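You operate a simulated robot arm through the tools that you are given. There is no shell and no other tool.

You run a simulated robot arm. Do the job below in one go: nothing can be reset, and whatever is moved stays where it is left.

JOB
Check the shield box door with the wand and cure the leak.
Fine: range dial on AIR; wand along the door shows LEAK; shut the open clamp; TIGHT must show; wand back on the desk before the box, dial off. Where these are worked on the way, their far stop is far enough and under half their travel is too little: range dial.

The check looks at the end state, three seconds after you hand in, the way a careful person would. Anything else that was tipped, shoved, dropped, spilled or broken makes it a failure.

ROBOT AND FRAMES
A 7-joint arm with a two-finger parallel gripper, fixed in place. Base frame: the origin is at the foot of the arm, x ahead of it, y to its left, z up; the work surface is at about z = 80. Readings come in cm, degrees, newtons and seconds.
With the tool pointing down near the work surface it reaches from about 22 to 68 cm from the base axis. Its first joint turns from -143.0 to 143.0 degrees. Payload 3 kg.
The tool frame sits at the grasp point between the pads (the TCP): z along the fingers, y along the line on which they close. The tips reach 3 cm beyond it. The gripper opens to 9.4 cm. The fingers are 2.8 cm wide and 1 cm thick; the gripper's body (5 by 9.6 cm) begins 5.5 cm behind the TCP.
Orientation is that of the tool frame in the base frame, as a unit quaternion [w, x, y, z]. With the fingers straight down and closing along the base's y, the tool's x points along the base's -x, its y along +y and its z along -z.

CONTROLS
- The arm moves only by the tool play_rows. Its arguments are lists of equal length, an entry for each row: "dp": the shift along the tool's x, y, z in units of 300 mm (1.0 is 300 mm), a list of three; "turn": the turn, a rotation vector about the tool's x, y, z in units of 60 degrees (1.0 is 60 degrees), a list of three; "claw": the opening, from 0 (shut) to 1 (fully open). In form: {"dp": [[dx, dy, dz], ...], "turn": [[wx, wy, wz], ...], "claw": [claw, ...]}. A call has 1 to 20 rows; each row is the pose to reach, as a shift and turn from the pose commanded when the call began, along the tool's axes at that moment. A call with a number of a shift or a turn outside -1 to 1 is refused whole. Rows are played at 5 a second. More than 5 cm and 8.6 degrees between two rows, or a gripper value outside its range, and nothing of the call is played. Where a pose cannot be reached the arm comes as near as it can. A force on the tool above 50 N (or 10 N above the force at the start of the call, whichever is more), or a blocked arm, ends the call early, and 0.2 s more pass. The fingers move at their own pace (about 4.5 cm/s each) and stop on an object; they squeeze with about 20 N. The grip force told is the motor's: it shows also when the fingers shut on nothing. Time passes only in rows, and 0.2 s behind the last, so rows that repeat a pose let the fingers close. It gives the time, the measured TCP pose, the force on the tool (base axes), the opening and the grip force at its end, in the units of the frame above (readings bear some noise), with the torque about the TCP (base axes, N m) and any sound that the robot's microphone picked up.
- Cameras (640 x 400 px; columns grow to the right, rows downward): "scene" is fixed at [21.27, -65.47, 139.99]; the picture's right is [0.94, -0.35, 0.00], its down [-0.11, -0.29, -0.95] and it looks along [0.34, 0.89, -0.31] (base axes); focal length 358 px, centre (320, 200). "wrist" rides on the gripper at [7.6, 1.4, -10.3] in the tool frame; the picture's right is [-0.18, 0.98, 0.00], its down [-0.75, -0.14, -0.64] and it looks along [-0.63, -0.12, 0.77] (tool axes); focal length 243 px, centre (320, 200). There is no depth. A picture from a camera that has moved, and an enlarged one, comes with that camera's place and axes in the base frame and with its lens. The place of the scene camera against the robot may be out by one fixed shift of up to 1.2 cm in any direction.
- camera(camera): a new picture of that camera. No time passes.
- move_column(by): slides the trunk up (or, below 0, down) by that many cm; the arm rides with it, the base frame stays. It gives what a move gives, with no picture.
- close_up(camera, box): a new picture of the part [left, top, right, bottom] of that camera's present view, enlarged. No time passes.
- finish_job(): hands the job in; it is judged then, once.

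Nothing tells you positions but the pictures and the camera data. Unless the task says otherwise, let go and move clear before handing in.

The tools are called by a JSON object that holds its "op" and its "data". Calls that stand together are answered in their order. play_rows: Moves the arm, as the interface text tells. Its arguments: {"type":"object","properties":{"dp":{"type":"array"},"turn":{"type":"array"},"claw":{"type":"array"}},"required":["dp","turn","claw"]} The other tools are called the same way: move_column (by) slides the trunk up or down; camera (camera) takes a picture; close_up (camera, box) takes an enlarged picture of a part of a camera's view; finish_job () hands the job in.

At the start:

```text
time_s: 0.0
eef_pos: [49.45, 37.51, 121.84]
tcp_rot: [0.0, 0.0, 1.0, -0.001]
ft_force: [0.2, -0.2, 0.0]
wrist_torque: [-0.01, 0.04, -0.04]
opening: 9.38
gripper_force: 0.0
trunk travel left (down, up): [-32.5, 6.5]
```

scene: 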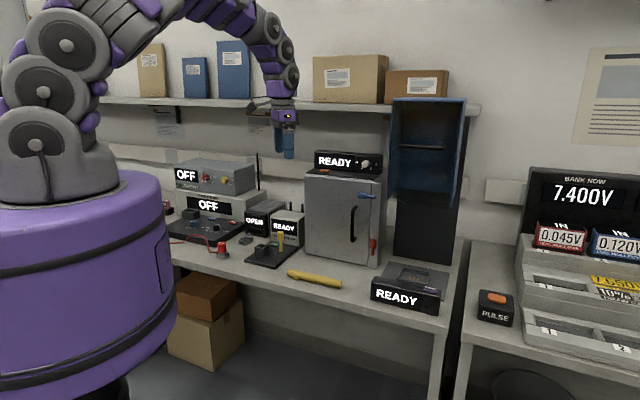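
wrist: 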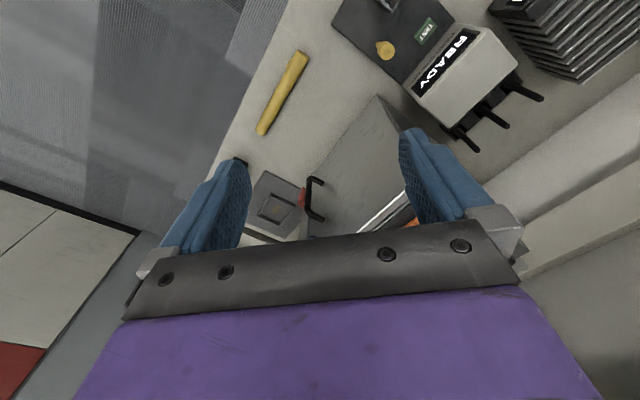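

The scene shows a shield box with a door, two clamps (one blue, one red), a unit with a dial on top reading READY, and a yellow wand on the desk in front. I'll look closer first.

{"op": "close_up", "data": {"camera": "scene", "box": [280, 140, 400, 215]}}

{"op": "close_up", "data": {"camera": "scene", "box": [280, 210, 460, 320]}}

{"op": "close_up", "data": {"camera": "scene", "box": [160, 140, 320, 270]}}

{"op": "close_up", "data": {"camera": "wrist", "box": [230, 40, 430, 250]}}

```text
5.33 times, centred on (340, 178) of scene
camera zoom: at [21.27, -65.47, 139.99], right [0.94, -0.35, 0.0], down [-0.11, -0.29, -0.95], along [0.34, 0.89, -0.31], focal length 1912 px, centre (213, 320)
```

zoom: 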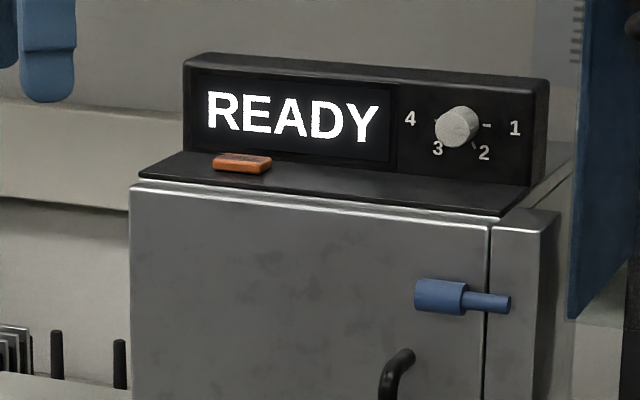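

```text
3.56 times, centred on (370, 265) of scene
camera zoom: at [21.27, -65.47, 139.99], right [0.94, -0.35, 0.0], down [-0.11, -0.29, -0.95], along [0.34, 0.89, -0.31], focal length 1274 px, centre (142, -31)
```

zoom: 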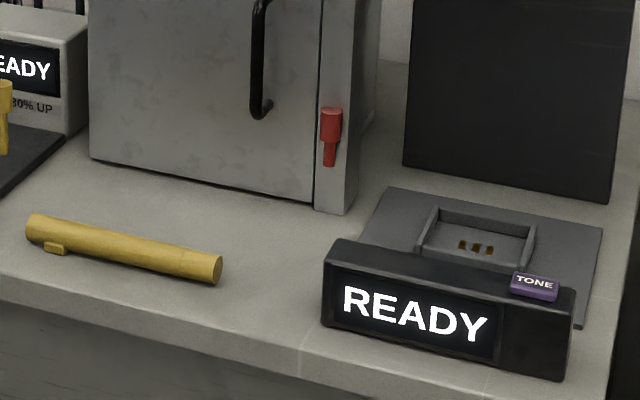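

```text
3.08 times, centred on (240, 205) of scene
camera zoom: at [21.27, -65.47, 139.99], right [0.94, -0.35, 0.0], down [-0.11, -0.29, -0.95], along [0.34, 0.89, -0.31], focal length 1103 px, centre (566, 185)
```

zoom: 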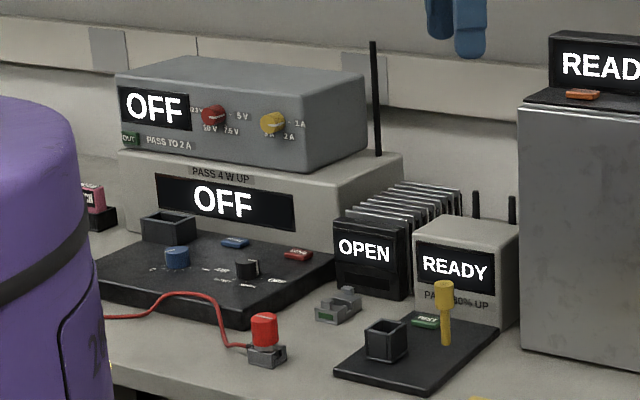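

```text
1.90 times, centred on (330, 145) of wrist
camera zoom: at [41.65, 38.86, 132.07], right [0.18, 0.98, 0.0], down [0.75, -0.14, 0.64], along [0.63, -0.12, -0.77], focal length 462 px, centre (301, 305)
```

zoom: 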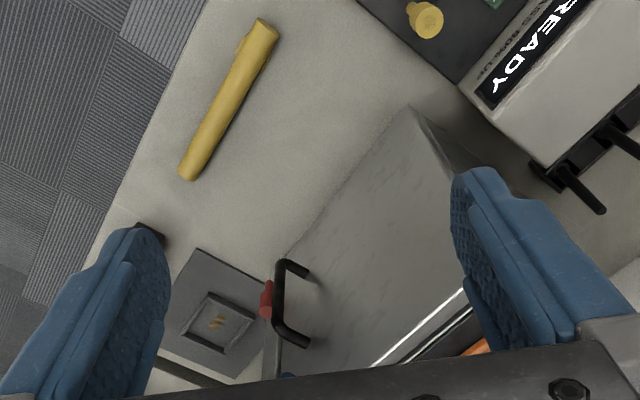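

The desk holds several instruments, so I need to find the dial with AIR. I'll zoom in on each one.

{"op": "close_up", "data": {"camera": "scene", "box": [175, 195, 245, 245]}}

{"op": "close_up", "data": {"camera": "scene", "box": [350, 150, 390, 175]}}

{"op": "close_up", "data": {"camera": "scene", "box": [170, 160, 260, 215]}}

{"op": "close_up", "data": {"camera": "scene", "box": [240, 200, 310, 270]}}

{"op": "close_up", "data": {"camera": "scene", "box": [280, 260, 350, 300]}}

{"op": "close_up", "data": {"camera": "scene", "box": [335, 180, 390, 270]}}

{"op": "close_up", "data": {"camera": "scene", "box": [150, 190, 190, 230]}}

```text
8.00 times, centred on (210, 220) of scene
camera zoom: at [21.27, -65.47, 139.99], right [0.94, -0.35, 0.0], down [-0.11, -0.29, -0.95], along [0.34, 0.89, -0.31], focal length 2867 px, centre (1200, 40)
```

zoom: 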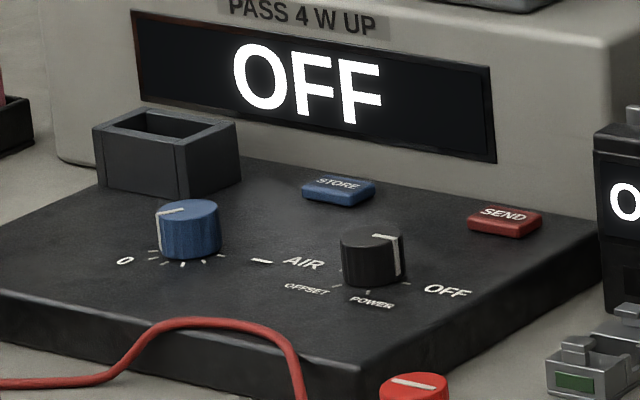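

```text
16.00 times, centred on (370, 162) of scene
camera zoom: at [21.27, -65.47, 139.99], right [0.94, -0.35, 0.0], down [-0.11, -0.29, -0.95], along [0.34, 0.89, -0.31], focal length 5734 px, centre (-480, 800)
```

zoom: 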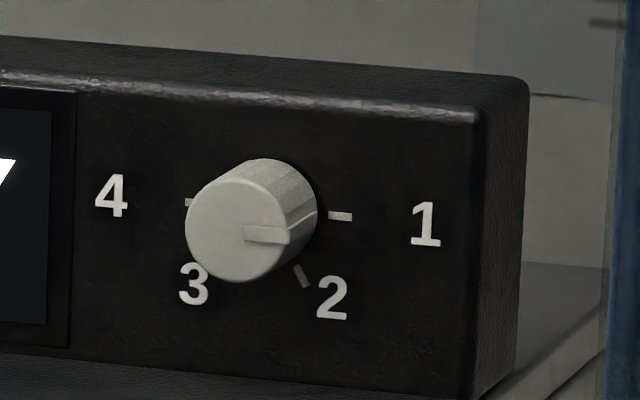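

```text
7.11 times, centred on (215, 188) of scene
camera zoom: at [21.27, -65.47, 139.99], right [0.94, -0.35, 0.0], down [-0.11, -0.29, -0.95], along [0.34, 0.89, -0.31], focal length 2549 px, centre (1067, 289)
```

zoom: 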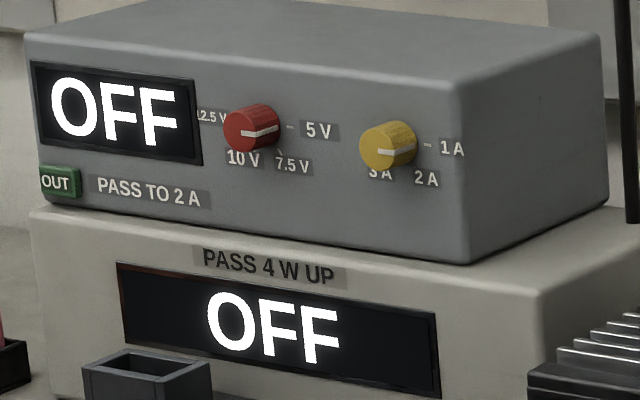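

```text
5.71 times, centred on (275, 235) of scene
camera zoom: at [21.27, -65.47, 139.99], right [0.94, -0.35, 0.0], down [-0.11, -0.29, -0.95], along [0.34, 0.89, -0.31], focal length 2048 px, centre (577, 0)
```

zoom: 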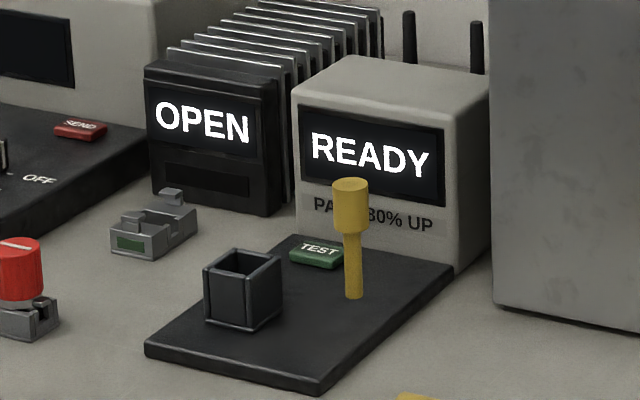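

```text
9.14 times, centred on (315, 280) of scene
camera zoom: at [21.27, -65.47, 139.99], right [0.94, -0.35, 0.0], down [-0.11, -0.29, -0.95], along [0.34, 0.89, -0.31], focal length 3277 px, centre (366, -531)
```

zoom: 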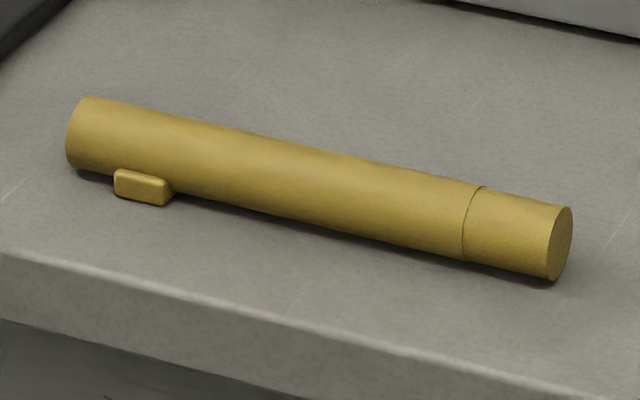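

```text
4.44 times, centred on (362, 225) of scene
camera zoom: at [21.27, -65.47, 139.99], right [0.94, -0.35, 0.0], down [-0.11, -0.29, -0.95], along [0.34, 0.89, -0.31], focal length 1593 px, centre (131, 89)
```

zoom: 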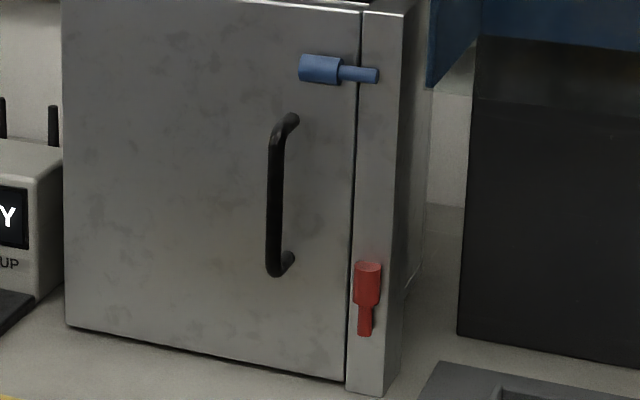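

```text
10.00 times, centred on (170, 210) of scene
camera zoom: at [21.27, -65.47, 139.99], right [0.94, -0.35, 0.0], down [-0.11, -0.29, -0.95], along [0.34, 0.89, -0.31], focal length 3584 px, centre (1820, 100)
```

zoom: 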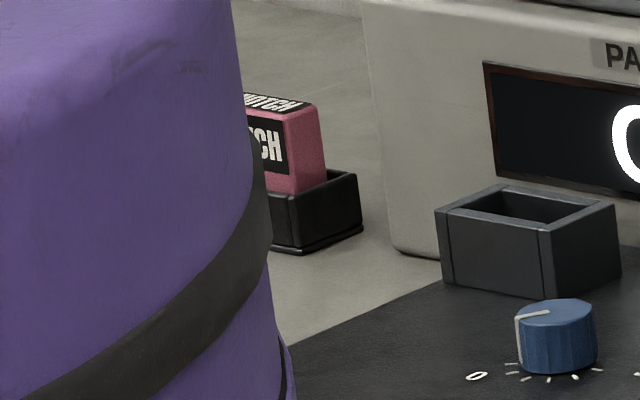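

I take the black knob (AIR/OFFSET/POWER/OFF) near (30, 76) to be the range dial. The door front runs from about (58, 47) to (77, 30), and the desk is turned about 45°. I'll yaw the gripper to face the desk and move left for a better look.

{"op": "play_rows", "data": {"dp": [[0.08, 0.06, 0], [0.17, 0.12, 0], [0.25, 0.19, 0], [0.33, 0.25, 0], [0.42, 0.31, 0], [0.5, 0.37, 0], [0.58, 0.43, 0], [0.66, 0.49, 0]], "turn": [[0, 0, -0.1], [0, 0, -0.2], [0, 0, -0.3], [0, 0, -0.4], [0, 0, -0.5], [0, 0, -0.6], [0, 0, -0.7], [0, 0, -0.78]], "claw": [1, 1, 1, 1, 1, 1, 1, 1]}}

{"op": "camera", "data": {"camera": "wrist"}}

{"op": "camera", "data": {"camera": "scene"}}

```text
time_s: 1.8
eef_pos: [29.38, 51.96, 121.96]
tcp_rot: [0.001, -0.397, 0.918, 0.0]
ft_force: [0.0, 0.8, 0.0]
wrist_torque: [0.01, 0.01, 0.01]
opening: 9.42
gripper_force: 0.0
trunk travel left (down, up): [-32.5, 6.5]
```

```text
taken
camera wrist: at [23.1, 47.34, 132.18], right [-0.59, 0.81, 0.0], down [0.62, 0.45, 0.64], along [0.52, 0.38, -0.77], focal length 243 px, centre (320, 200)
```

wrist: 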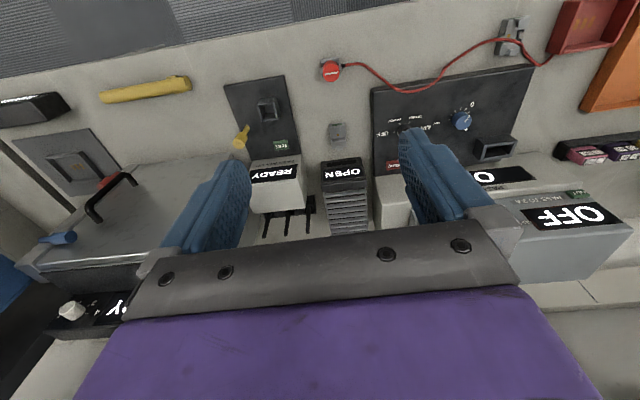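

```text
taken
```

scene: 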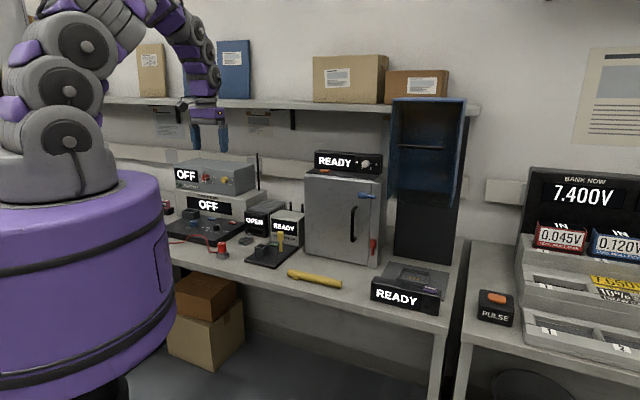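

{"op": "close_up", "data": {"camera": "wrist", "box": [365, 60, 535, 180]}}

{"op": "close_up", "data": {"camera": "wrist", "box": [0, 60, 200, 330]}}

{"op": "close_up", "data": {"camera": "wrist", "box": [200, 40, 370, 200]}}

```text
3.33 times, centred on (450, 120) of wrist
camera zoom: at [23.1, 47.34, 132.18], right [-0.59, 0.81, 0.0], down [0.62, 0.45, 0.64], along [0.52, 0.38, -0.77], focal length 809 px, centre (-113, 467)
```

zoom: 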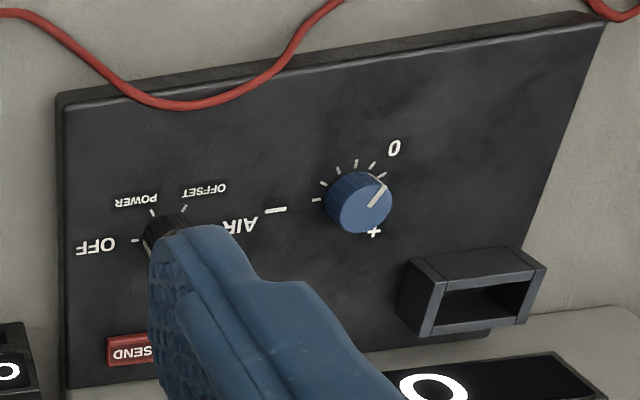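

```text
1.48 times, centred on (100, 195) of wrist
camera zoom: at [23.1, 47.34, 132.18], right [-0.59, 0.81, 0.0], down [0.62, 0.45, 0.64], along [0.52, 0.38, -0.77], focal length 359 px, centre (646, 207)
```

zoom: 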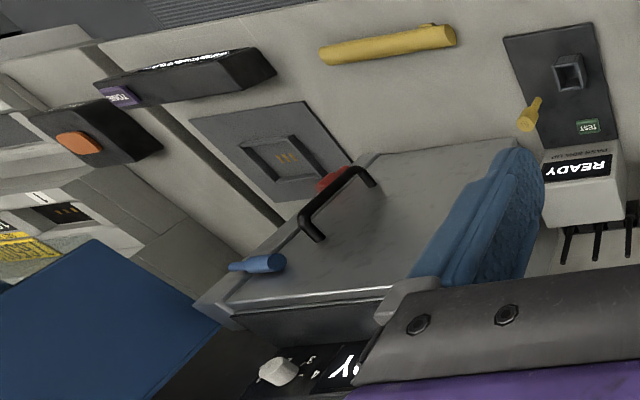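

```text
2.50 times, centred on (285, 120) of wrist
camera zoom: at [23.1, 47.34, 132.18], right [-0.59, 0.81, 0.0], down [0.62, 0.45, 0.64], along [0.52, 0.38, -0.77], focal length 606 px, centre (408, 400)
```

zoom: 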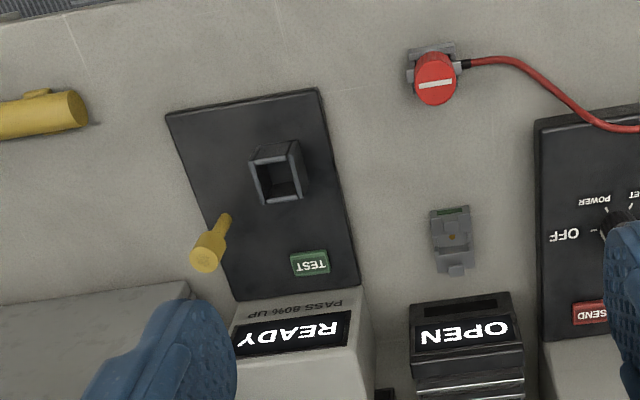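

The dial knob is near (30, 74), with OFF, POWER, OFFSET and AIR running about 180° clockwise from above. That is beyond tool-down reach at this trunk height, so I'll lower the trunk while the gripper stays high over clear space.

{"op": "move_column", "data": {"by": -18}}

{"op": "camera", "data": {"camera": "wrist"}}

{"op": "camera", "data": {"camera": "scene"}}

```text
time_s: 3.8
eef_pos: [29.55, 51.93, 103.9]
tcp_rot: [0.001, -0.396, 0.918, 0.0]
ft_force: [0.4, 0.2, 0.7]
wrist_torque: [0.01, -0.02, -0.03]
opening: 9.4
gripper_force: 0.1
trunk travel left (down, up): [-14.5, 24.5]
```

```text
taken
camera wrist: at [23.16, 47.22, 114.2], right [-0.59, 0.81, 0.0], down [0.62, 0.45, 0.64], along [0.52, 0.38, -0.77], focal length 243 px, centre (320, 200)
```

wrist: 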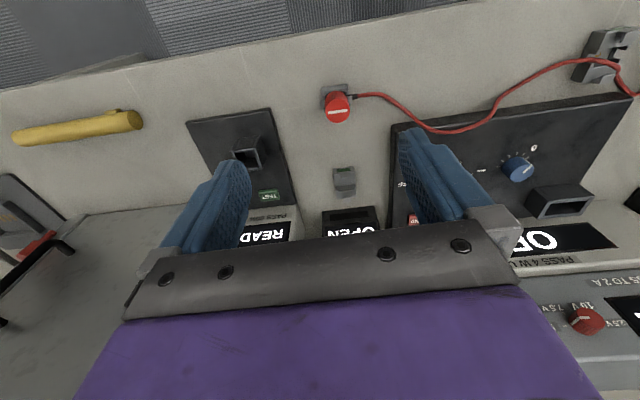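

```text
taken
```

scene: 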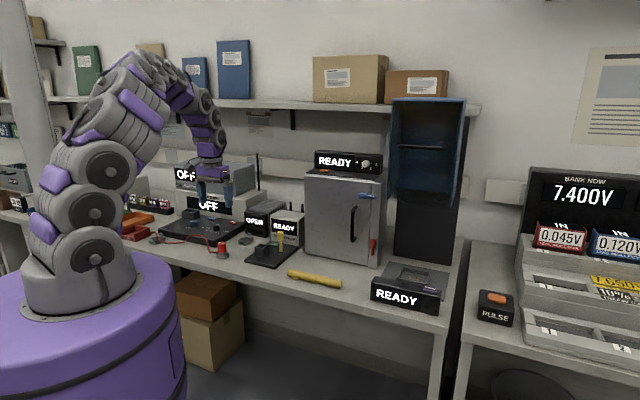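

Now hover over the dial at a safe height to test reach.

{"op": "play_rows", "data": {"dp": [[-0.08, 0.07, 0], [-0.16, 0.14, 0], [-0.24, 0.21, 0], [-0.31, 0.28, 0], [-0.39, 0.35, 0], [-0.45, 0.41, 0], [-0.45, 0.41, 0]], "turn": [[0, 0, 0], [0, 0, 0], [0, 0, 0], [0, 0, 0], [0, 0, 0], [0, 0, 0], [0, 0, 0]], "claw": [0.8, 0.8, 0.8, 0.8, 0.8, 0.8, 0.8]}}

{"op": "camera", "data": {"camera": "wrist"}}

{"op": "camera", "data": {"camera": "scene"}}

```text
time_s: 5.4
eef_pos: [29.99, 67.86, 104.21]
tcp_rot: [0.001, -0.396, 0.918, 0.0]
ft_force: [0.1, -1.2, -0.1]
wrist_torque: [-0.02, 0.0, 0.0]
opening: 7.55
gripper_force: 0.1
out of reach, approached as far as the arm can: row 6, 7
trunk travel left (down, up): [-14.5, 24.5]
```

```text
taken
camera wrist: at [23.52, 63.06, 114.4], right [-0.59, 0.81, 0.0], down [0.62, 0.45, 0.64], along [0.52, 0.38, -0.77], focal length 243 px, centre (320, 200)
```

wrist: 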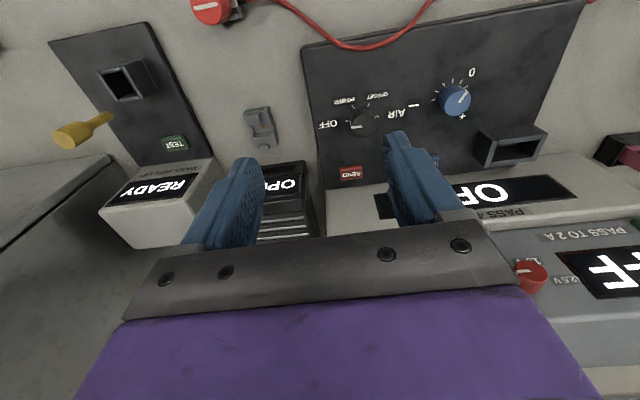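

```text
taken
```

scene: 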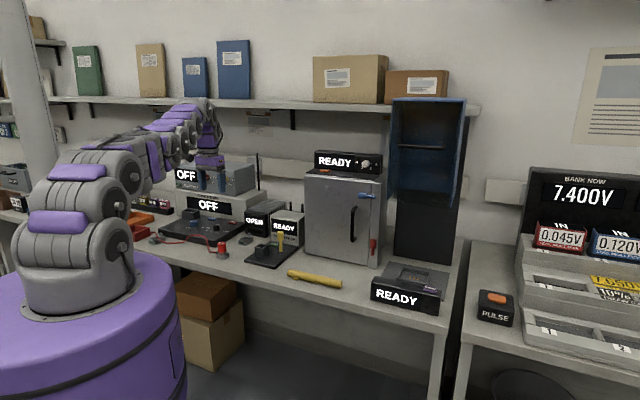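

Tool-down reach stops near 74 cm, and the dial is about 80 cm out. Lowering the trunk more and tilting the tool outward should cover the gap.

{"op": "move_column", "data": {"by": -9}}

{"op": "close_up", "data": {"camera": "wrist", "box": [280, 40, 520, 190]}}

{"op": "camera", "data": {"camera": "scene"}}

```text
time_s: 6.7
eef_pos: [29.89, 67.99, 95.03]
tcp_rot: [0.0, -0.397, 0.918, 0.0]
ft_force: [0.0, -0.1, 0.5]
wrist_torque: [-0.01, -0.02, 0.0]
opening: 7.52
gripper_force: 0.1
trunk travel left (down, up): [-5.5, 33.5]
```

```text
2.67 times, centred on (400, 115) of wrist
camera zoom: at [23.45, 63.2, 105.32], right [-0.59, 0.81, 0.0], down [0.62, 0.45, 0.64], along [0.52, 0.38, -0.77], focal length 647 px, centre (107, 427)
```

zoom: 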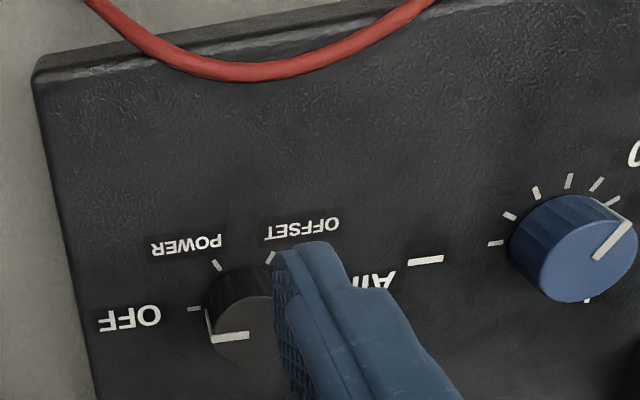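

```text
taken
```

scene: 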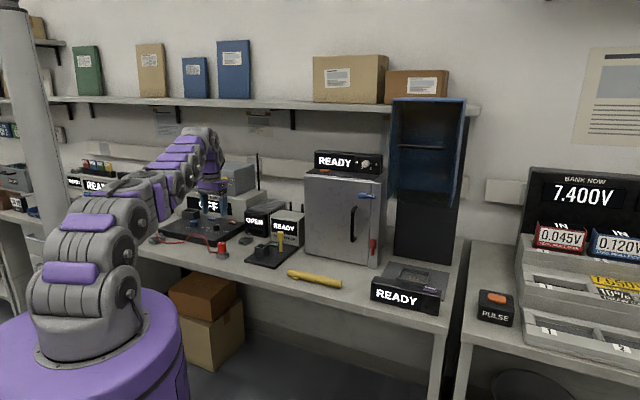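

{"op": "play_rows", "data": {"dp": [[0, 0, 0], [0, 0, 0], [0, 0, 0], [0, 0, 0], [0, 0, 0], [0, 0, 0], [0, 0, 0]], "turn": [[0, 0, -0.13], [0, 0, -0.26], [0, 0, -0.39], [0, 0, -0.52], [0, 0, -0.65], [0, 0, -0.75], [0, 0, -0.853]], "claw": [0.75, 0.75, 0.75, 0.75, 0.75, 0.75, 0.75]}}

{"op": "play_rows", "data": {"dp": [[0, 0, 0], [0, 0, 0], [0, 0, 0], [0, 0, 0], [0, 0, 0], [0, 0, 0]], "turn": [[0, -0.1, 0], [0, -0.2, 0], [0, -0.3, 0], [0, -0.4, 0], [0, -0.5, 0], [0, -0.5, 0]], "claw": [0.75, 0.75, 0.75, 0.75, 0.75, 0.75]}}

{"op": "camera", "data": {"camera": "wrist"}}

```text
time_s: 8.2
eef_pos: [29.69, 68.08, 94.96]
tcp_rot: [0.001, 0.755, -0.656, 0.002]
ft_force: [1.0, 1.1, 0.3]
wrist_torque: [-0.03, -0.02, -0.03]
opening: 7.05
gripper_force: 0.0
trunk travel left (down, up): [-5.5, 33.5]
```

```text
time_s: 9.7
eef_pos: [29.7, 67.9, 94.96]
tcp_rot: [-0.17, 0.728, -0.634, -0.196]
ft_force: [-0.1, -0.6, -0.1]
wrist_torque: [0.01, 0.04, -0.01]
opening: 7.05
gripper_force: 0.1
trunk travel left (down, up): [-5.5, 33.5]
```

```text
taken
camera wrist: at [29.78, 55.86, 99.98], right [-1.0, 0.02, 0.09], down [0.09, 0.35, 0.93], along [-0.01, 0.94, -0.35], focal length 243 px, centre (320, 200)
```

wrist: 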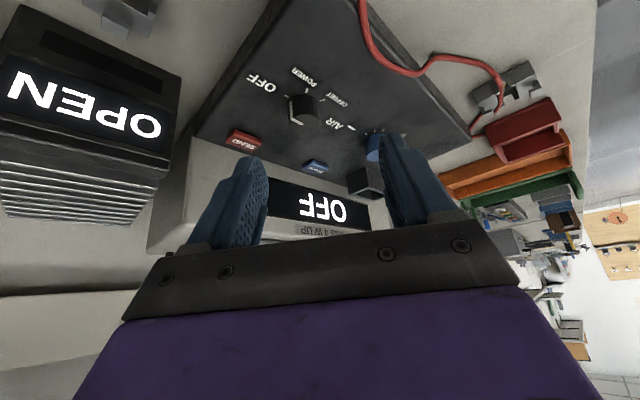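

{"op": "play_rows", "data": {"dp": [[-0.026, -0.02, 0.08], [-0.052, -0.04, 0.16], [-0.078, -0.059, 0.238], [-0.078, -0.059, 0.238]], "turn": [[0, 0, 0], [0, 0, 0], [0, 0, 0], [0, 0, 0]], "claw": [0.75, 0.75, 0.75, 0.75]}}

{"op": "camera", "data": {"camera": "wrist"}}

{"op": "close_up", "data": {"camera": "scene", "box": [150, 170, 280, 260]}}

```text
time_s: 10.7
eef_pos: [30.63, 73.32, 89.75]
tcp_rot: [-0.17, 0.729, -0.634, -0.195]
ft_force: [0.9, 0.0, -0.8]
wrist_torque: [0.01, -0.01, 0.0]
opening: 7.08
gripper_force: 0.1
trunk travel left (down, up): [-5.5, 33.5]
```

```text
taken
camera wrist: at [30.74, 61.36, 94.9], right [-1.0, 0.02, 0.09], down [0.09, 0.35, 0.93], along [-0.01, 0.94, -0.35], focal length 243 px, centre (320, 200)
```

wrist: 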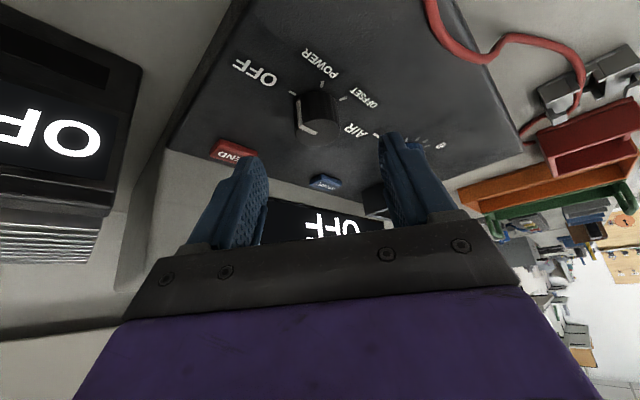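

```text
4.44 times, centred on (215, 215) of scene
camera zoom: at [21.27, -65.47, 139.99], right [0.94, -0.35, 0.0], down [-0.11, -0.29, -0.95], along [0.34, 0.89, -0.31], focal length 1593 px, centre (787, 133)
```

zoom: 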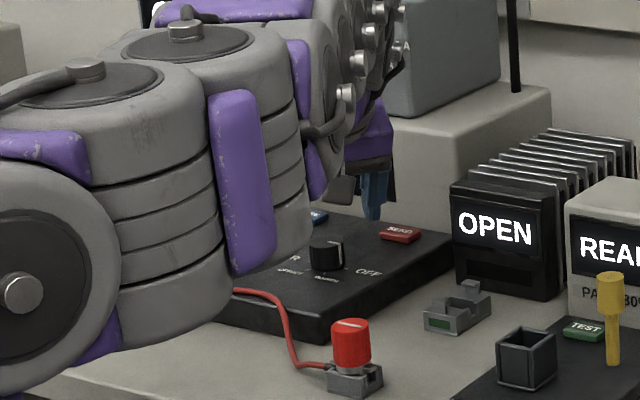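

{"op": "play_rows", "data": {"dp": [[0.016, 0, 0.031], [0.032, 0, 0.062], [0.048, 0.001, 0.094], [0.064, 0.002, 0.125], [0.064, 0.002, 0.125]], "turn": [[0, 0, 0], [0, 0, 0], [0, 0, 0], [0, 0, 0], [0, 0, 0]], "claw": [0.75, 0.75, 0.75, 0.75, 0.75]}}

{"op": "camera", "data": {"camera": "wrist"}}

{"op": "close_up", "data": {"camera": "scene", "box": [190, 190, 260, 240]}}

```text
time_s: 11.8
eef_pos: [30.59, 73.67, 86.37]
tcp_rot: [-0.175, 0.728, -0.633, -0.197]
ft_force: [1.7, 0.8, 39.9]
wrist_torque: [-0.07, 1.41, -0.03]
opening: 6.97
gripper_force: 0.1
trunk travel left (down, up): [-5.5, 33.5]
```

```text
taken
camera wrist: at [30.7, 61.66, 91.28], right [-1.0, 0.02, 0.09], down [0.09, 0.34, 0.94], along [-0.01, 0.94, -0.34], focal length 243 px, centre (320, 200)
```

wrist: 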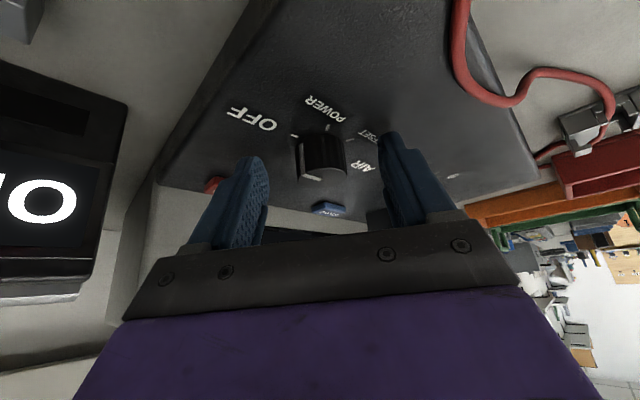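

```text
8.00 times, centred on (225, 215) of scene
camera zoom: at [21.27, -65.47, 139.99], right [0.94, -0.35, 0.0], down [-0.11, -0.29, -0.95], along [0.34, 0.89, -0.31], focal length 2867 px, centre (1080, 80)
```

zoom: 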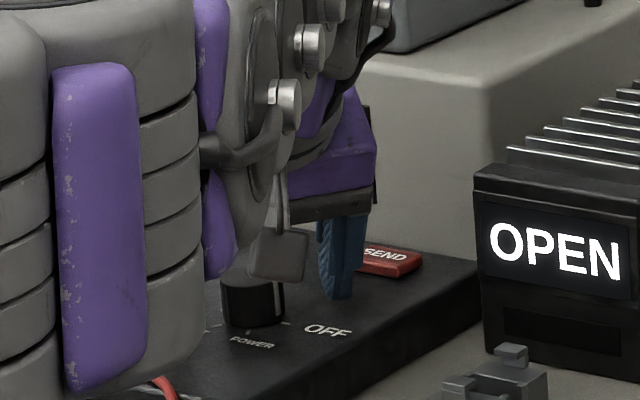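

A fingertip touched the board, so its top is about z 83. I'll lift slightly, back off a little and close on the knob.

{"op": "play_rows", "data": {"dp": [[0.006, 0.006, -0.032], [0.006, 0.006, -0.032], [0.006, 0.006, -0.032], [0.006, 0.006, -0.032], [0.006, 0.006, -0.032], [0.006, 0.006, -0.032], [0.006, 0.006, -0.032], [0.006, 0.006, -0.032]], "turn": [[0, 0, 0], [0, 0, 0], [0, 0, 0], [0, 0, 0], [0, 0, 0], [0, 0, 0], [0, 0, 0], [0, 0, 0]], "claw": [0.75, 0.75, 0.5, 0.35, 0.2, 0.1, 0, 0]}}

{"op": "camera", "data": {"camera": "wrist"}}

{"op": "close_up", "data": {"camera": "scene", "box": [190, 190, 260, 240]}}

```text
time_s: 13.7
eef_pos: [30.67, 73.16, 86.39]
tcp_rot: [-0.169, 0.729, -0.634, -0.195]
ft_force: [6.6, -6.4, 4.9]
wrist_torque: [-0.79, -0.46, -0.09]
opening: 2.93
gripper_force: 45.3
trunk travel left (down, up): [-5.5, 33.5]
```

```text
taken
camera wrist: at [30.75, 61.15, 91.42], right [-1.0, 0.02, 0.09], down [0.09, 0.35, 0.93], along [-0.01, 0.94, -0.35], focal length 243 px, centre (320, 200)
```

wrist: 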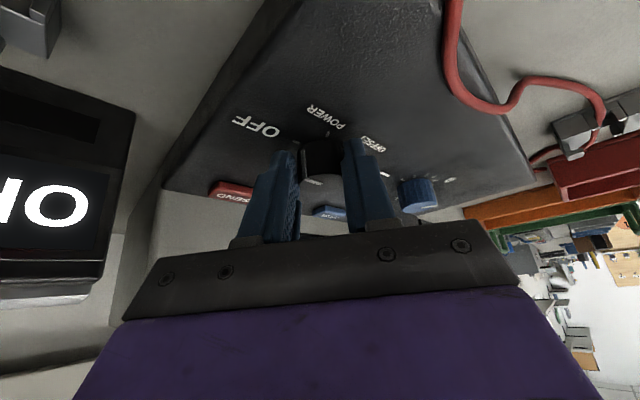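

```text
8.00 times, centred on (225, 215) of scene
camera zoom: at [21.27, -65.47, 139.99], right [0.94, -0.35, 0.0], down [-0.11, -0.29, -0.95], along [0.34, 0.89, -0.31], focal length 2867 px, centre (1080, 80)
```

zoom: 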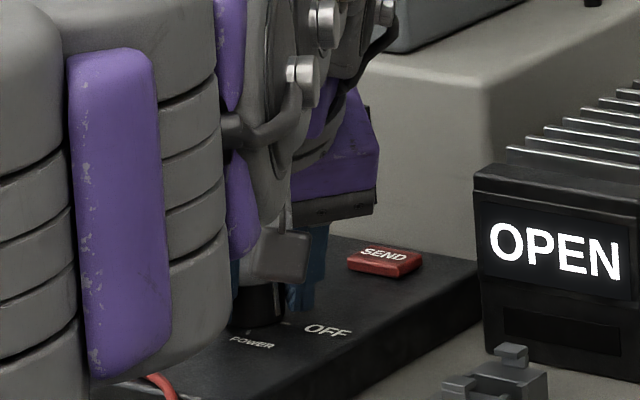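

The knob is held. Now I'll turn it clockwise about its own vertical axis by 60°.

{"op": "play_rows", "data": {"dp": [[-0.0003, 0.0052, 0.0002], [-0.0012, 0.0104, 0.0007], [-0.0026, 0.0153, 0.0015], [-0.0046, 0.02, 0.0027], [-0.0072, 0.0244, 0.0041], [-0.0101, 0.0283, 0.0059], [-0.0135, 0.0317, 0.0078], [-0.0173, 0.0346, 0.01]], "turn": [[0.0625, 0, 0.1083], [0.125, 0, 0.2165], [0.1875, 0, 0.3248], [0.25, 0, 0.433], [0.3125, 0, 0.5413], [0.375, 0, 0.6495], [0.4375, 0, 0.7578], [0.5, 0, 0.866]], "claw": [0, 0, 0, 0, 0, 0, 0, 0]}}

{"op": "camera", "data": {"camera": "wrist"}}

{"op": "close_up", "data": {"camera": "scene", "box": [190, 190, 260, 240]}}

```text
time_s: 15.4
eef_pos: [28.97, 73.84, 86.37]
tcp_rot: [0.246, -0.314, 0.913, 0.085]
ft_force: [-22.0, 15.0, -9.8]
wrist_torque: [0.23, 0.64, 0.52]
opening: 2.93
gripper_force: 45.5
trunk travel left (down, up): [-5.5, 33.5]
```

```text
taken
camera wrist: at [18.76, 67.56, 91.43], right [-0.48, 0.87, 0.09], down [0.35, 0.09, 0.93], along [0.81, 0.48, -0.35], focal length 243 px, centre (320, 200)
```

wrist: 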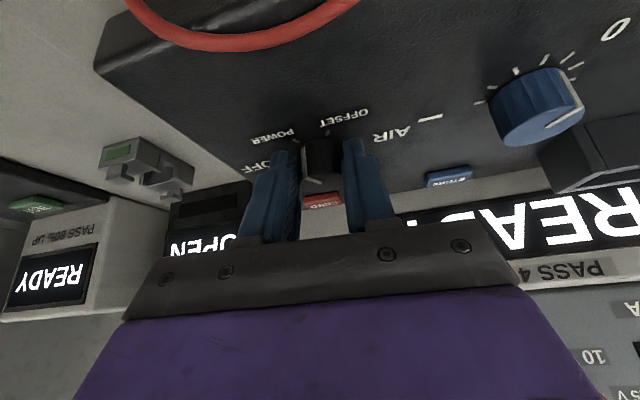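

```text
8.00 times, centred on (225, 215) of scene
camera zoom: at [21.27, -65.47, 139.99], right [0.94, -0.35, 0.0], down [-0.11, -0.29, -0.95], along [0.34, 0.89, -0.31], focal length 2867 px, centre (1080, 80)
```

zoom: 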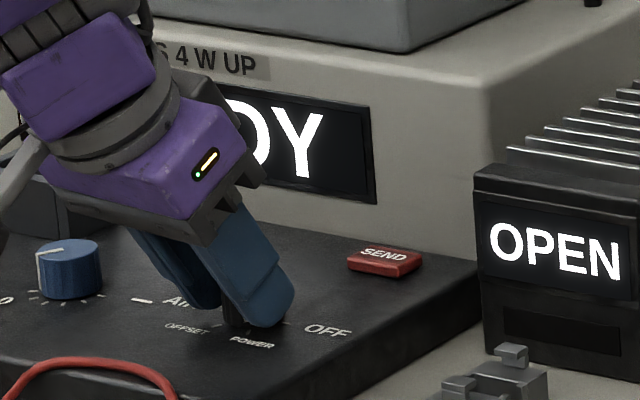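

The meter woke up, so the dial has moved about one position. I'll release, lift, swing back 60° and regrip, with the knob centre corrected to about (30.4, 75.0).

{"op": "play_rows", "data": {"dp": [[0, 0, 0], [0, 0, 0], [0, 0, 0], [-0.042, 0, -0.072], [-0.0833, 0, -0.1443], [-0.0868, -0.0025, -0.1423], [-0.0904, -0.005, -0.1402], [-0.0939, -0.0075, -0.1382], [-0.0974, -0.01, -0.1362], [-0.1009, -0.0125, -0.1341], [-0.1045, -0.015, -0.1321], [-0.108, -0.0175, -0.13], [-0.1115, -0.02, -0.128], [-0.07, -0.02, -0.056], [-0.0282, -0.02, 0.0163], [-0.0282, -0.02, 0.0163], [-0.0282, -0.02, 0.0163], [-0.0282, -0.02, 0.0163], [-0.0282, -0.02, 0.0163], [-0.0282, -0.02, 0.0163]], "turn": [[0, 0, 0], [0, 0, 0], [0, 0, 0], [0, 0, 0], [0, 0, 0], [-0.0625, 0, -0.1083], [-0.125, 0, -0.2165], [-0.1875, 0, -0.3248], [-0.25, 0, -0.433], [-0.3125, 0, -0.5413], [-0.375, 0, -0.6495], [-0.4375, 0, -0.7578], [-0.5, 0, -0.866], [-0.5, 0, -0.866], [-0.5, 0, -0.866], [-0.5, 0, -0.866], [-0.5, 0, -0.866], [-0.5, 0, -0.866], [-0.5, 0, -0.866], [-0.5, 0, -0.866]], "claw": [0.6, 0.6, 0.6, 0.6, 0.6, 0.6, 0.6, 0.6, 0.6, 0.6, 0.6, 0.6, 0.6, 0.6, 0.6, 0.6, 0.3, 0.1, 0, 0]}}

{"op": "camera", "data": {"camera": "wrist"}}

{"op": "close_up", "data": {"camera": "scene", "box": [190, 190, 260, 240]}}

```text
time_s: 19.6
eef_pos: [30.71, 73.4, 86.41]
tcp_rot: [-0.17, 0.729, -0.634, -0.195]
ft_force: [3.1, 0.2, -0.5]
wrist_torque: [-0.14, 0.32, -0.04]
opening: 2.94
gripper_force: 45.1
trunk travel left (down, up): [-5.5, 33.5]
```

```text
taken
camera wrist: at [30.7, 61.55, 91.44], right [-1.0, 0.02, 0.09], down [0.09, 0.35, 0.93], along [-0.01, 0.94, -0.35], focal length 243 px, centre (320, 200)
```

wrist: 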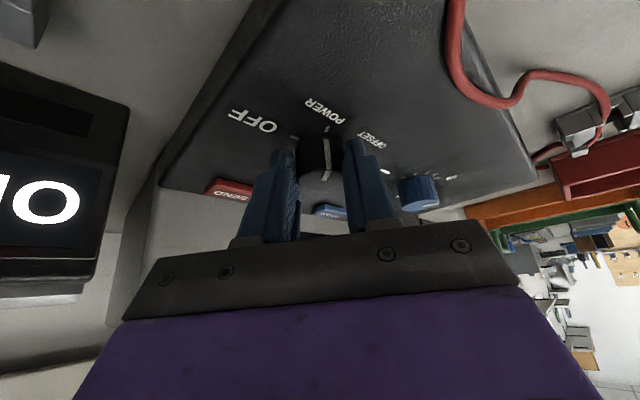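

```text
8.00 times, centred on (225, 215) of scene
camera zoom: at [21.27, -65.47, 139.99], right [0.94, -0.35, 0.0], down [-0.11, -0.29, -0.95], along [0.34, 0.89, -0.31], focal length 2867 px, centre (1080, 80)
```

zoom: 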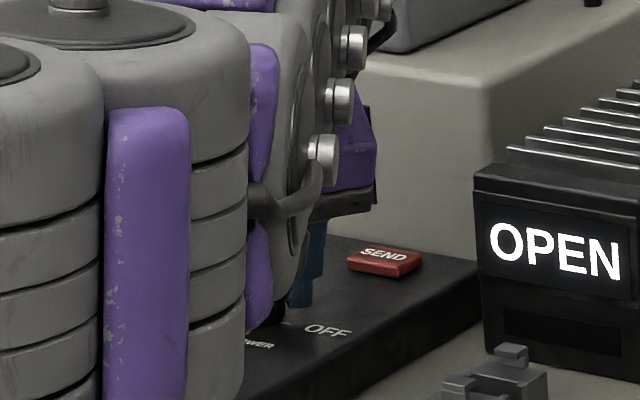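

{"op": "play_rows", "data": {"dp": [[-0.0004, 0.0065, 0.0002], [-0.0015, 0.0129, 0.0009], [-0.0033, 0.0191, 0.0019], [-0.0058, 0.025, 0.0034], [-0.0089, 0.0304, 0.0052], [-0.0127, 0.0354, 0.0073], [-0.0169, 0.0397, 0.0098], [-0.0217, 0.0433, 0.0125]], "turn": [[0.0625, 0, 0.1083], [0.125, 0, 0.2165], [0.1875, 0, 0.3248], [0.25, 0, 0.433], [0.3125, 0, 0.5413], [0.375, 0, 0.6495], [0.4375, 0, 0.7578], [0.5, 0, 0.866]], "claw": [0, 0, 0, 0, 0, 0, 0, 0]}}

{"op": "camera", "data": {"camera": "wrist"}}

{"op": "close_up", "data": {"camera": "wrist", "box": [230, 80, 430, 220]}}

```text
time_s: 21.4
eef_pos: [29.28, 74.07, 86.38]
tcp_rot: [0.245, -0.312, 0.914, 0.083]
ft_force: [13.1, -0.8, -7.0]
wrist_torque: [0.2, -0.47, -0.15]
opening: 2.95
gripper_force: 45.2
trunk travel left (down, up): [-5.5, 33.5]
```

```text
taken
camera wrist: at [19.0, 67.86, 91.48], right [-0.47, 0.88, 0.09], down [0.35, 0.09, 0.93], along [0.81, 0.48, -0.35], focal length 243 px, centre (320, 200)
```

wrist: 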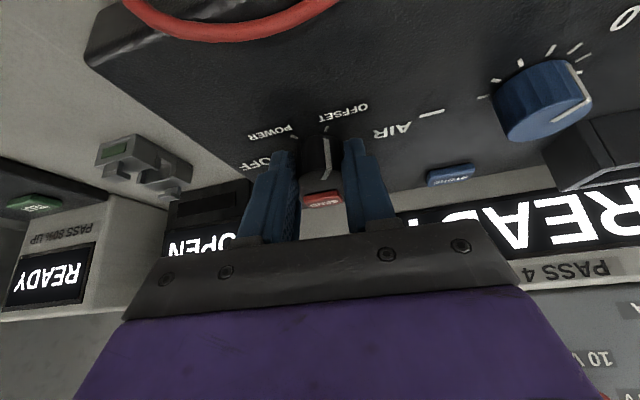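

```text
2.86 times, centred on (330, 150) of wrist
camera zoom: at [19.0, 67.86, 91.48], right [-0.47, 0.88, 0.09], down [0.35, 0.09, 0.93], along [0.81, 0.48, -0.35], focal length 693 px, centre (291, 343)
```

zoom: 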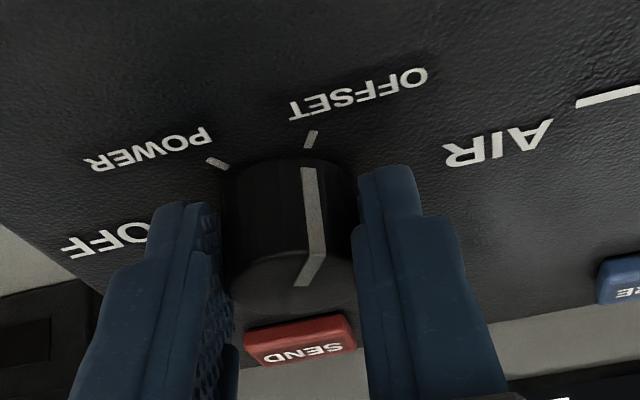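

The pointer is now at OFFSET. One more stroke should reach AIR.

{"op": "play_rows", "data": {"dp": [[0, 0, 0], [0, 0, 0], [0, 0, 0], [-0.042, 0, -0.072], [-0.0833, 0, -0.1443], [-0.086, -0.0054, -0.1428], [-0.0887, -0.0109, -0.1412], [-0.0914, -0.0163, -0.1397], [-0.0941, -0.0218, -0.1381], [-0.0967, -0.0272, -0.1366], [-0.0994, -0.0326, -0.135], [-0.1021, -0.0381, -0.1335], [-0.1048, -0.0435, -0.1319], [-0.063, -0.0435, -0.06], [-0.0215, -0.0435, 0.0124], [-0.0215, -0.0435, 0.0124], [-0.0215, -0.0435, 0.0124], [-0.0215, -0.0435, 0.0124], [-0.0215, -0.0435, 0.0124], [-0.0215, -0.0435, 0.0124]], "turn": [[0, 0, 0], [0, 0, 0], [0, 0, 0], [0, 0, 0], [0, 0, 0], [-0.0625, 0, -0.1083], [-0.125, 0, -0.2165], [-0.1875, 0, -0.3248], [-0.25, 0, -0.433], [-0.3125, 0, -0.5413], [-0.375, 0, -0.6495], [-0.4375, 0, -0.7578], [-0.5, 0, -0.866], [-0.5, 0, -0.866], [-0.5, 0, -0.866], [-0.5, 0, -0.866], [-0.5, 0, -0.866], [-0.5, 0, -0.866], [-0.5, 0, -0.866], [-0.5, 0, -0.866]], "claw": [0.6, 0.6, 0.6, 0.6, 0.6, 0.6, 0.6, 0.6, 0.6, 0.6, 0.6, 0.6, 0.6, 0.6, 0.6, 0.6, 0.3, 0.1, 0, 0]}}

{"op": "play_rows", "data": {"dp": [[-0.0004, 0.0065, 0.0002], [-0.0015, 0.0129, 0.0009], [-0.0033, 0.0191, 0.0019], [-0.0058, 0.025, 0.0034], [-0.0089, 0.0304, 0.0052], [-0.0127, 0.0354, 0.0073], [-0.0169, 0.0397, 0.0098], [-0.0217, 0.0433, 0.0125]], "turn": [[0.0625, 0, 0.1083], [0.125, 0, 0.2165], [0.1875, 0, 0.3248], [0.25, 0, 0.433], [0.3125, 0, 0.5413], [0.375, 0, 0.6495], [0.4375, 0, 0.7578], [0.5, 0, 0.866]], "claw": [0, 0, 0, 0, 0, 0, 0, 0]}}

{"op": "camera", "data": {"camera": "wrist"}}

{"op": "close_up", "data": {"camera": "wrist", "box": [230, 80, 430, 220]}}

{"op": "camera", "data": {"camera": "scene"}}

```text
time_s: 25.6
eef_pos: [30.53, 73.95, 86.62]
tcp_rot: [-0.17, 0.728, -0.635, -0.195]
ft_force: [-0.2, -1.2, -0.9]
wrist_torque: [0.09, 0.0, 0.01]
opening: 2.98
gripper_force: 45.4
trunk travel left (down, up): [-5.5, 33.5]
```

```text
time_s: 27.4
eef_pos: [29.54, 74.18, 86.46]
tcp_rot: [0.247, -0.311, 0.914, 0.085]
ft_force: [21.4, 6.7, 9.4]
wrist_torque: [0.21, -0.5, -0.08]
opening: 2.92
gripper_force: 44.8
trunk travel left (down, up): [-5.5, 33.5]
```

```text
taken
camera wrist: at [19.17, 68.0, 91.62], right [-0.47, 0.88, 0.09], down [0.35, 0.09, 0.93], along [0.81, 0.47, -0.35], focal length 243 px, centre (320, 200)
```

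wrist: 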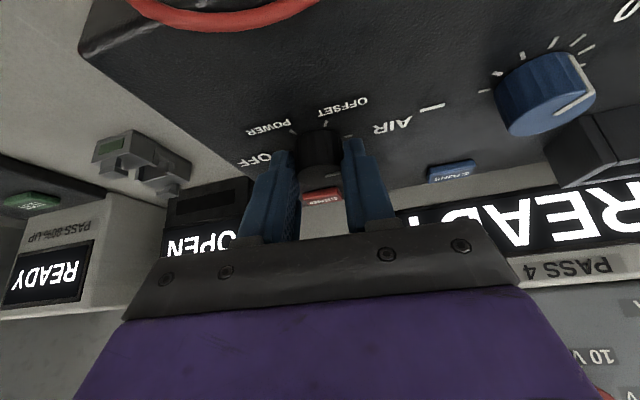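

```text
2.86 times, centred on (330, 150) of wrist
camera zoom: at [19.17, 68.0, 91.62], right [-0.47, 0.88, 0.09], down [0.35, 0.09, 0.93], along [0.81, 0.47, -0.35], focal length 693 px, centre (291, 343)
```

zoom: 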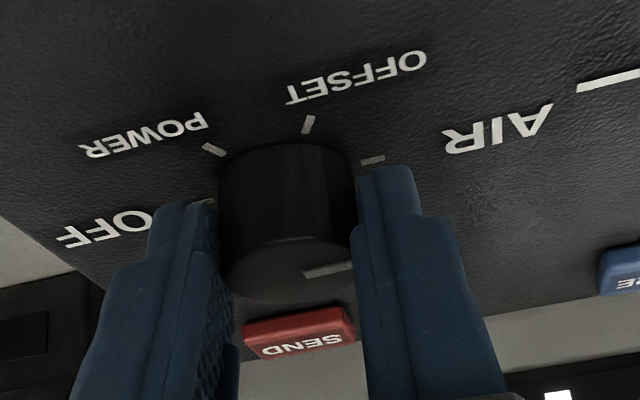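

```text
taken
```

scene: 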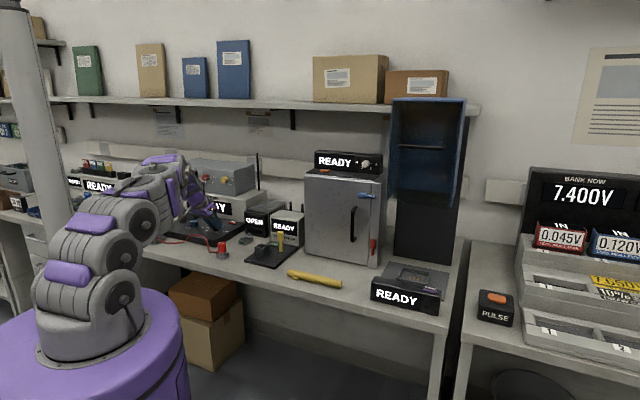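

The pointer now looks to be at AIR. I'll release, rise and check.

{"op": "play_rows", "data": {"dp": [[0, 0, 0], [0, 0, 0], [0, 0, 0], [-0.042, 0, -0.072], [-0.0833, 0, -0.1443], [-0.0833, 0, -0.1443]], "turn": [[0, 0, 0], [0, 0, 0], [0, 0, 0], [0, 0, 0], [0, 0, 0], [0, 0, 0]], "claw": [0.6, 0.6, 0.6, 0.6, 0.6, 0.6]}}

{"op": "camera", "data": {"camera": "wrist"}}

{"op": "close_up", "data": {"camera": "wrist", "box": [230, 60, 430, 200]}}

```text
time_s: 28.9
eef_pos: [29.06, 74.2, 91.38]
tcp_rot: [0.245, -0.312, 0.914, 0.084]
ft_force: [0.4, -0.1, -0.5]
wrist_torque: [-0.01, -0.02, 0.0]
opening: 5.63
gripper_force: 0.0
trunk travel left (down, up): [-5.5, 33.5]
```

```text
taken
camera wrist: at [18.76, 68.0, 96.51], right [-0.48, 0.87, 0.09], down [0.35, 0.09, 0.93], along [0.81, 0.48, -0.35], focal length 243 px, centre (320, 200)
```

wrist: 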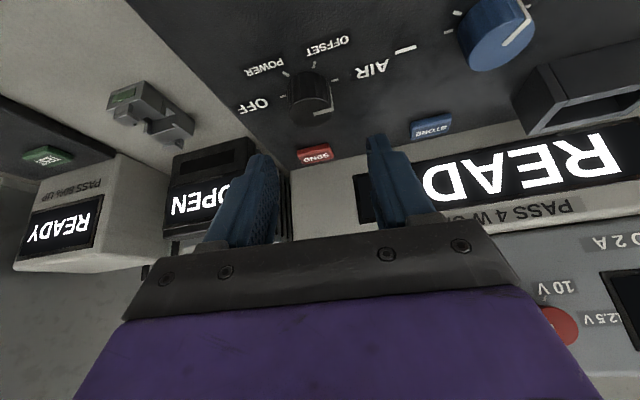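

```text
2.86 times, centred on (330, 130) of wrist
camera zoom: at [18.76, 68.0, 96.51], right [-0.48, 0.87, 0.09], down [0.35, 0.09, 0.93], along [0.81, 0.48, -0.35], focal length 693 px, centre (291, 400)
```

zoom: 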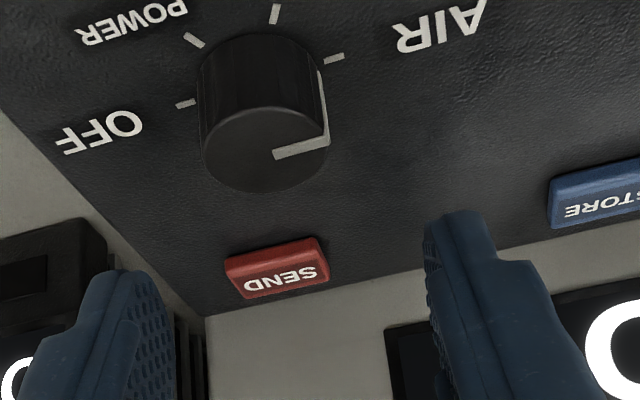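

The dial is on AIR and the meter shows READY. Next I'll lift, level the tool and move toward the wand.

{"op": "play_rows", "data": {"dp": [[-0.06, 0, -0.1], [-0.12, 0, -0.2], [-0.18, 0, -0.3], [-0.2333, 0, -0.404], [-0.1733, 0, -0.439], [-0.1133, 0, -0.474], [-0.0533, 0, -0.509], [0.0067, 0, -0.544], [0.0554, 0, -0.5707], [0.0554, 0, -0.5707]], "turn": [[0, 0, 0], [0, 0, 0], [0, 0, 0], [0, 0, 0], [0, 0.1, 0], [0, 0.2, 0], [0, 0.3, 0], [0, 0.4, 0], [0, 0.5, 0], [0, 0.5, 0]], "claw": [0.6, 0.6, 0.6, 0.6, 0.6, 0.6, 0.6, 0.6, 0.6, 0.6]}}

```text
time_s: 31.1
eef_pos: [21.3, 68.03, 105.44]
tcp_rot: [-0.001, -0.325, 0.946, 0.0]
ft_force: [0.3, 1.1, -0.4]
wrist_torque: [-0.01, 0.01, -0.01]
opening: 5.67
gripper_force: 0.1
trunk travel left (down, up): [-5.5, 33.5]
```

{"op": "play_rows", "data": {"dp": [[0.002, -0.132, 0], [0.004, -0.265, 0], [0.006, -0.397, 0], [0.008, -0.529, 0], [0.01, -0.662, 0], [0.012, -0.794, 0]], "turn": [[0, 0, 0.1125], [0, 0, 0.225], [0, 0, 0.3375], [0, 0, 0.45], [0, 0, 0.5625], [0, 0, 0.675]], "claw": [0.6, 0.6, 0.6, 0.6, 0.6, 0.6]}}

{"op": "play_rows", "data": {"dp": [[-0.084, -0.102, 0], [-0.169, -0.204, 0], [-0.253, -0.306, 0], [-0.337, -0.408, 0], [-0.422, -0.51, 0], [-0.506, -0.612, 0], [-0.506, -0.612, 0]], "turn": [[0, 0, 0.1125], [0, 0, 0.225], [0, 0, 0.3375], [0, 0, 0.45], [0, 0, 0.5625], [0, 0, 0.675], [0, 0, 0.675]], "claw": [0.6, 0.6, 0.6, 0.6, 0.6, 0.6, 0.6]}}

{"op": "camera", "data": {"camera": "wrist"}}

{"op": "camera", "data": {"camera": "scene"}}

```text
time_s: 32.5
eef_pos: [35.69, 48.47, 105.52]
tcp_rot: [0.0, 0.023, 1.0, 0.001]
ft_force: [0.6, 0.3, 0.7]
wrist_torque: [0.0, 0.02, -0.02]
opening: 5.65
gripper_force: 0.1
trunk travel left (down, up): [-5.5, 33.5]
```

```text
time_s: 34.0
eef_pos: [49.62, 29.92, 105.28]
tcp_rot: [0.0, 0.368, 0.93, 0.0]
ft_force: [-0.3, 0.1, -1.1]
wrist_torque: [0.0, 0.01, 0.03]
opening: 5.62
gripper_force: 0.0
trunk travel left (down, up): [-5.5, 33.5]
```

```text
taken
camera wrist: at [44.94, 35.92, 115.61], right [0.81, 0.59, 0.0], down [0.45, -0.62, 0.64], along [0.38, -0.52, -0.77], focal length 243 px, centre (320, 200)
```

wrist: 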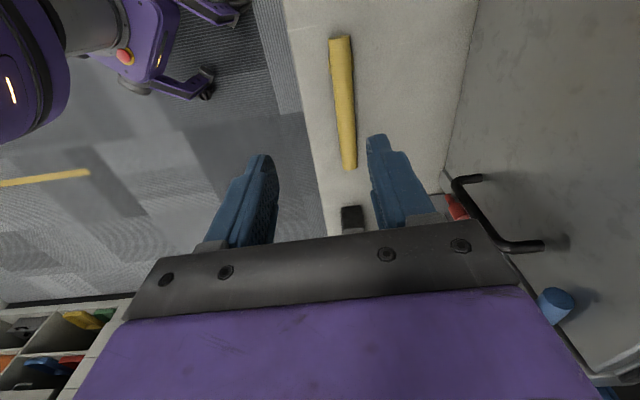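

```text
taken
```

scene: 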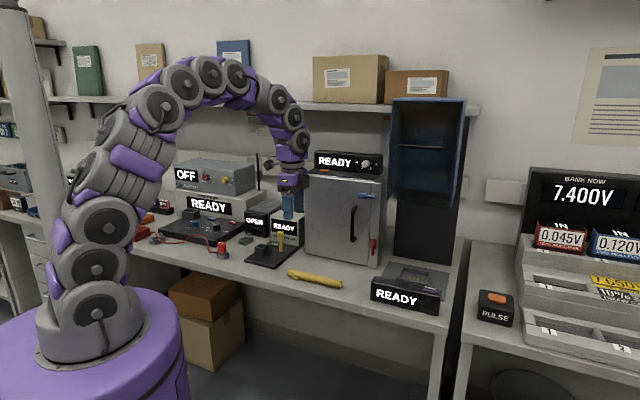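

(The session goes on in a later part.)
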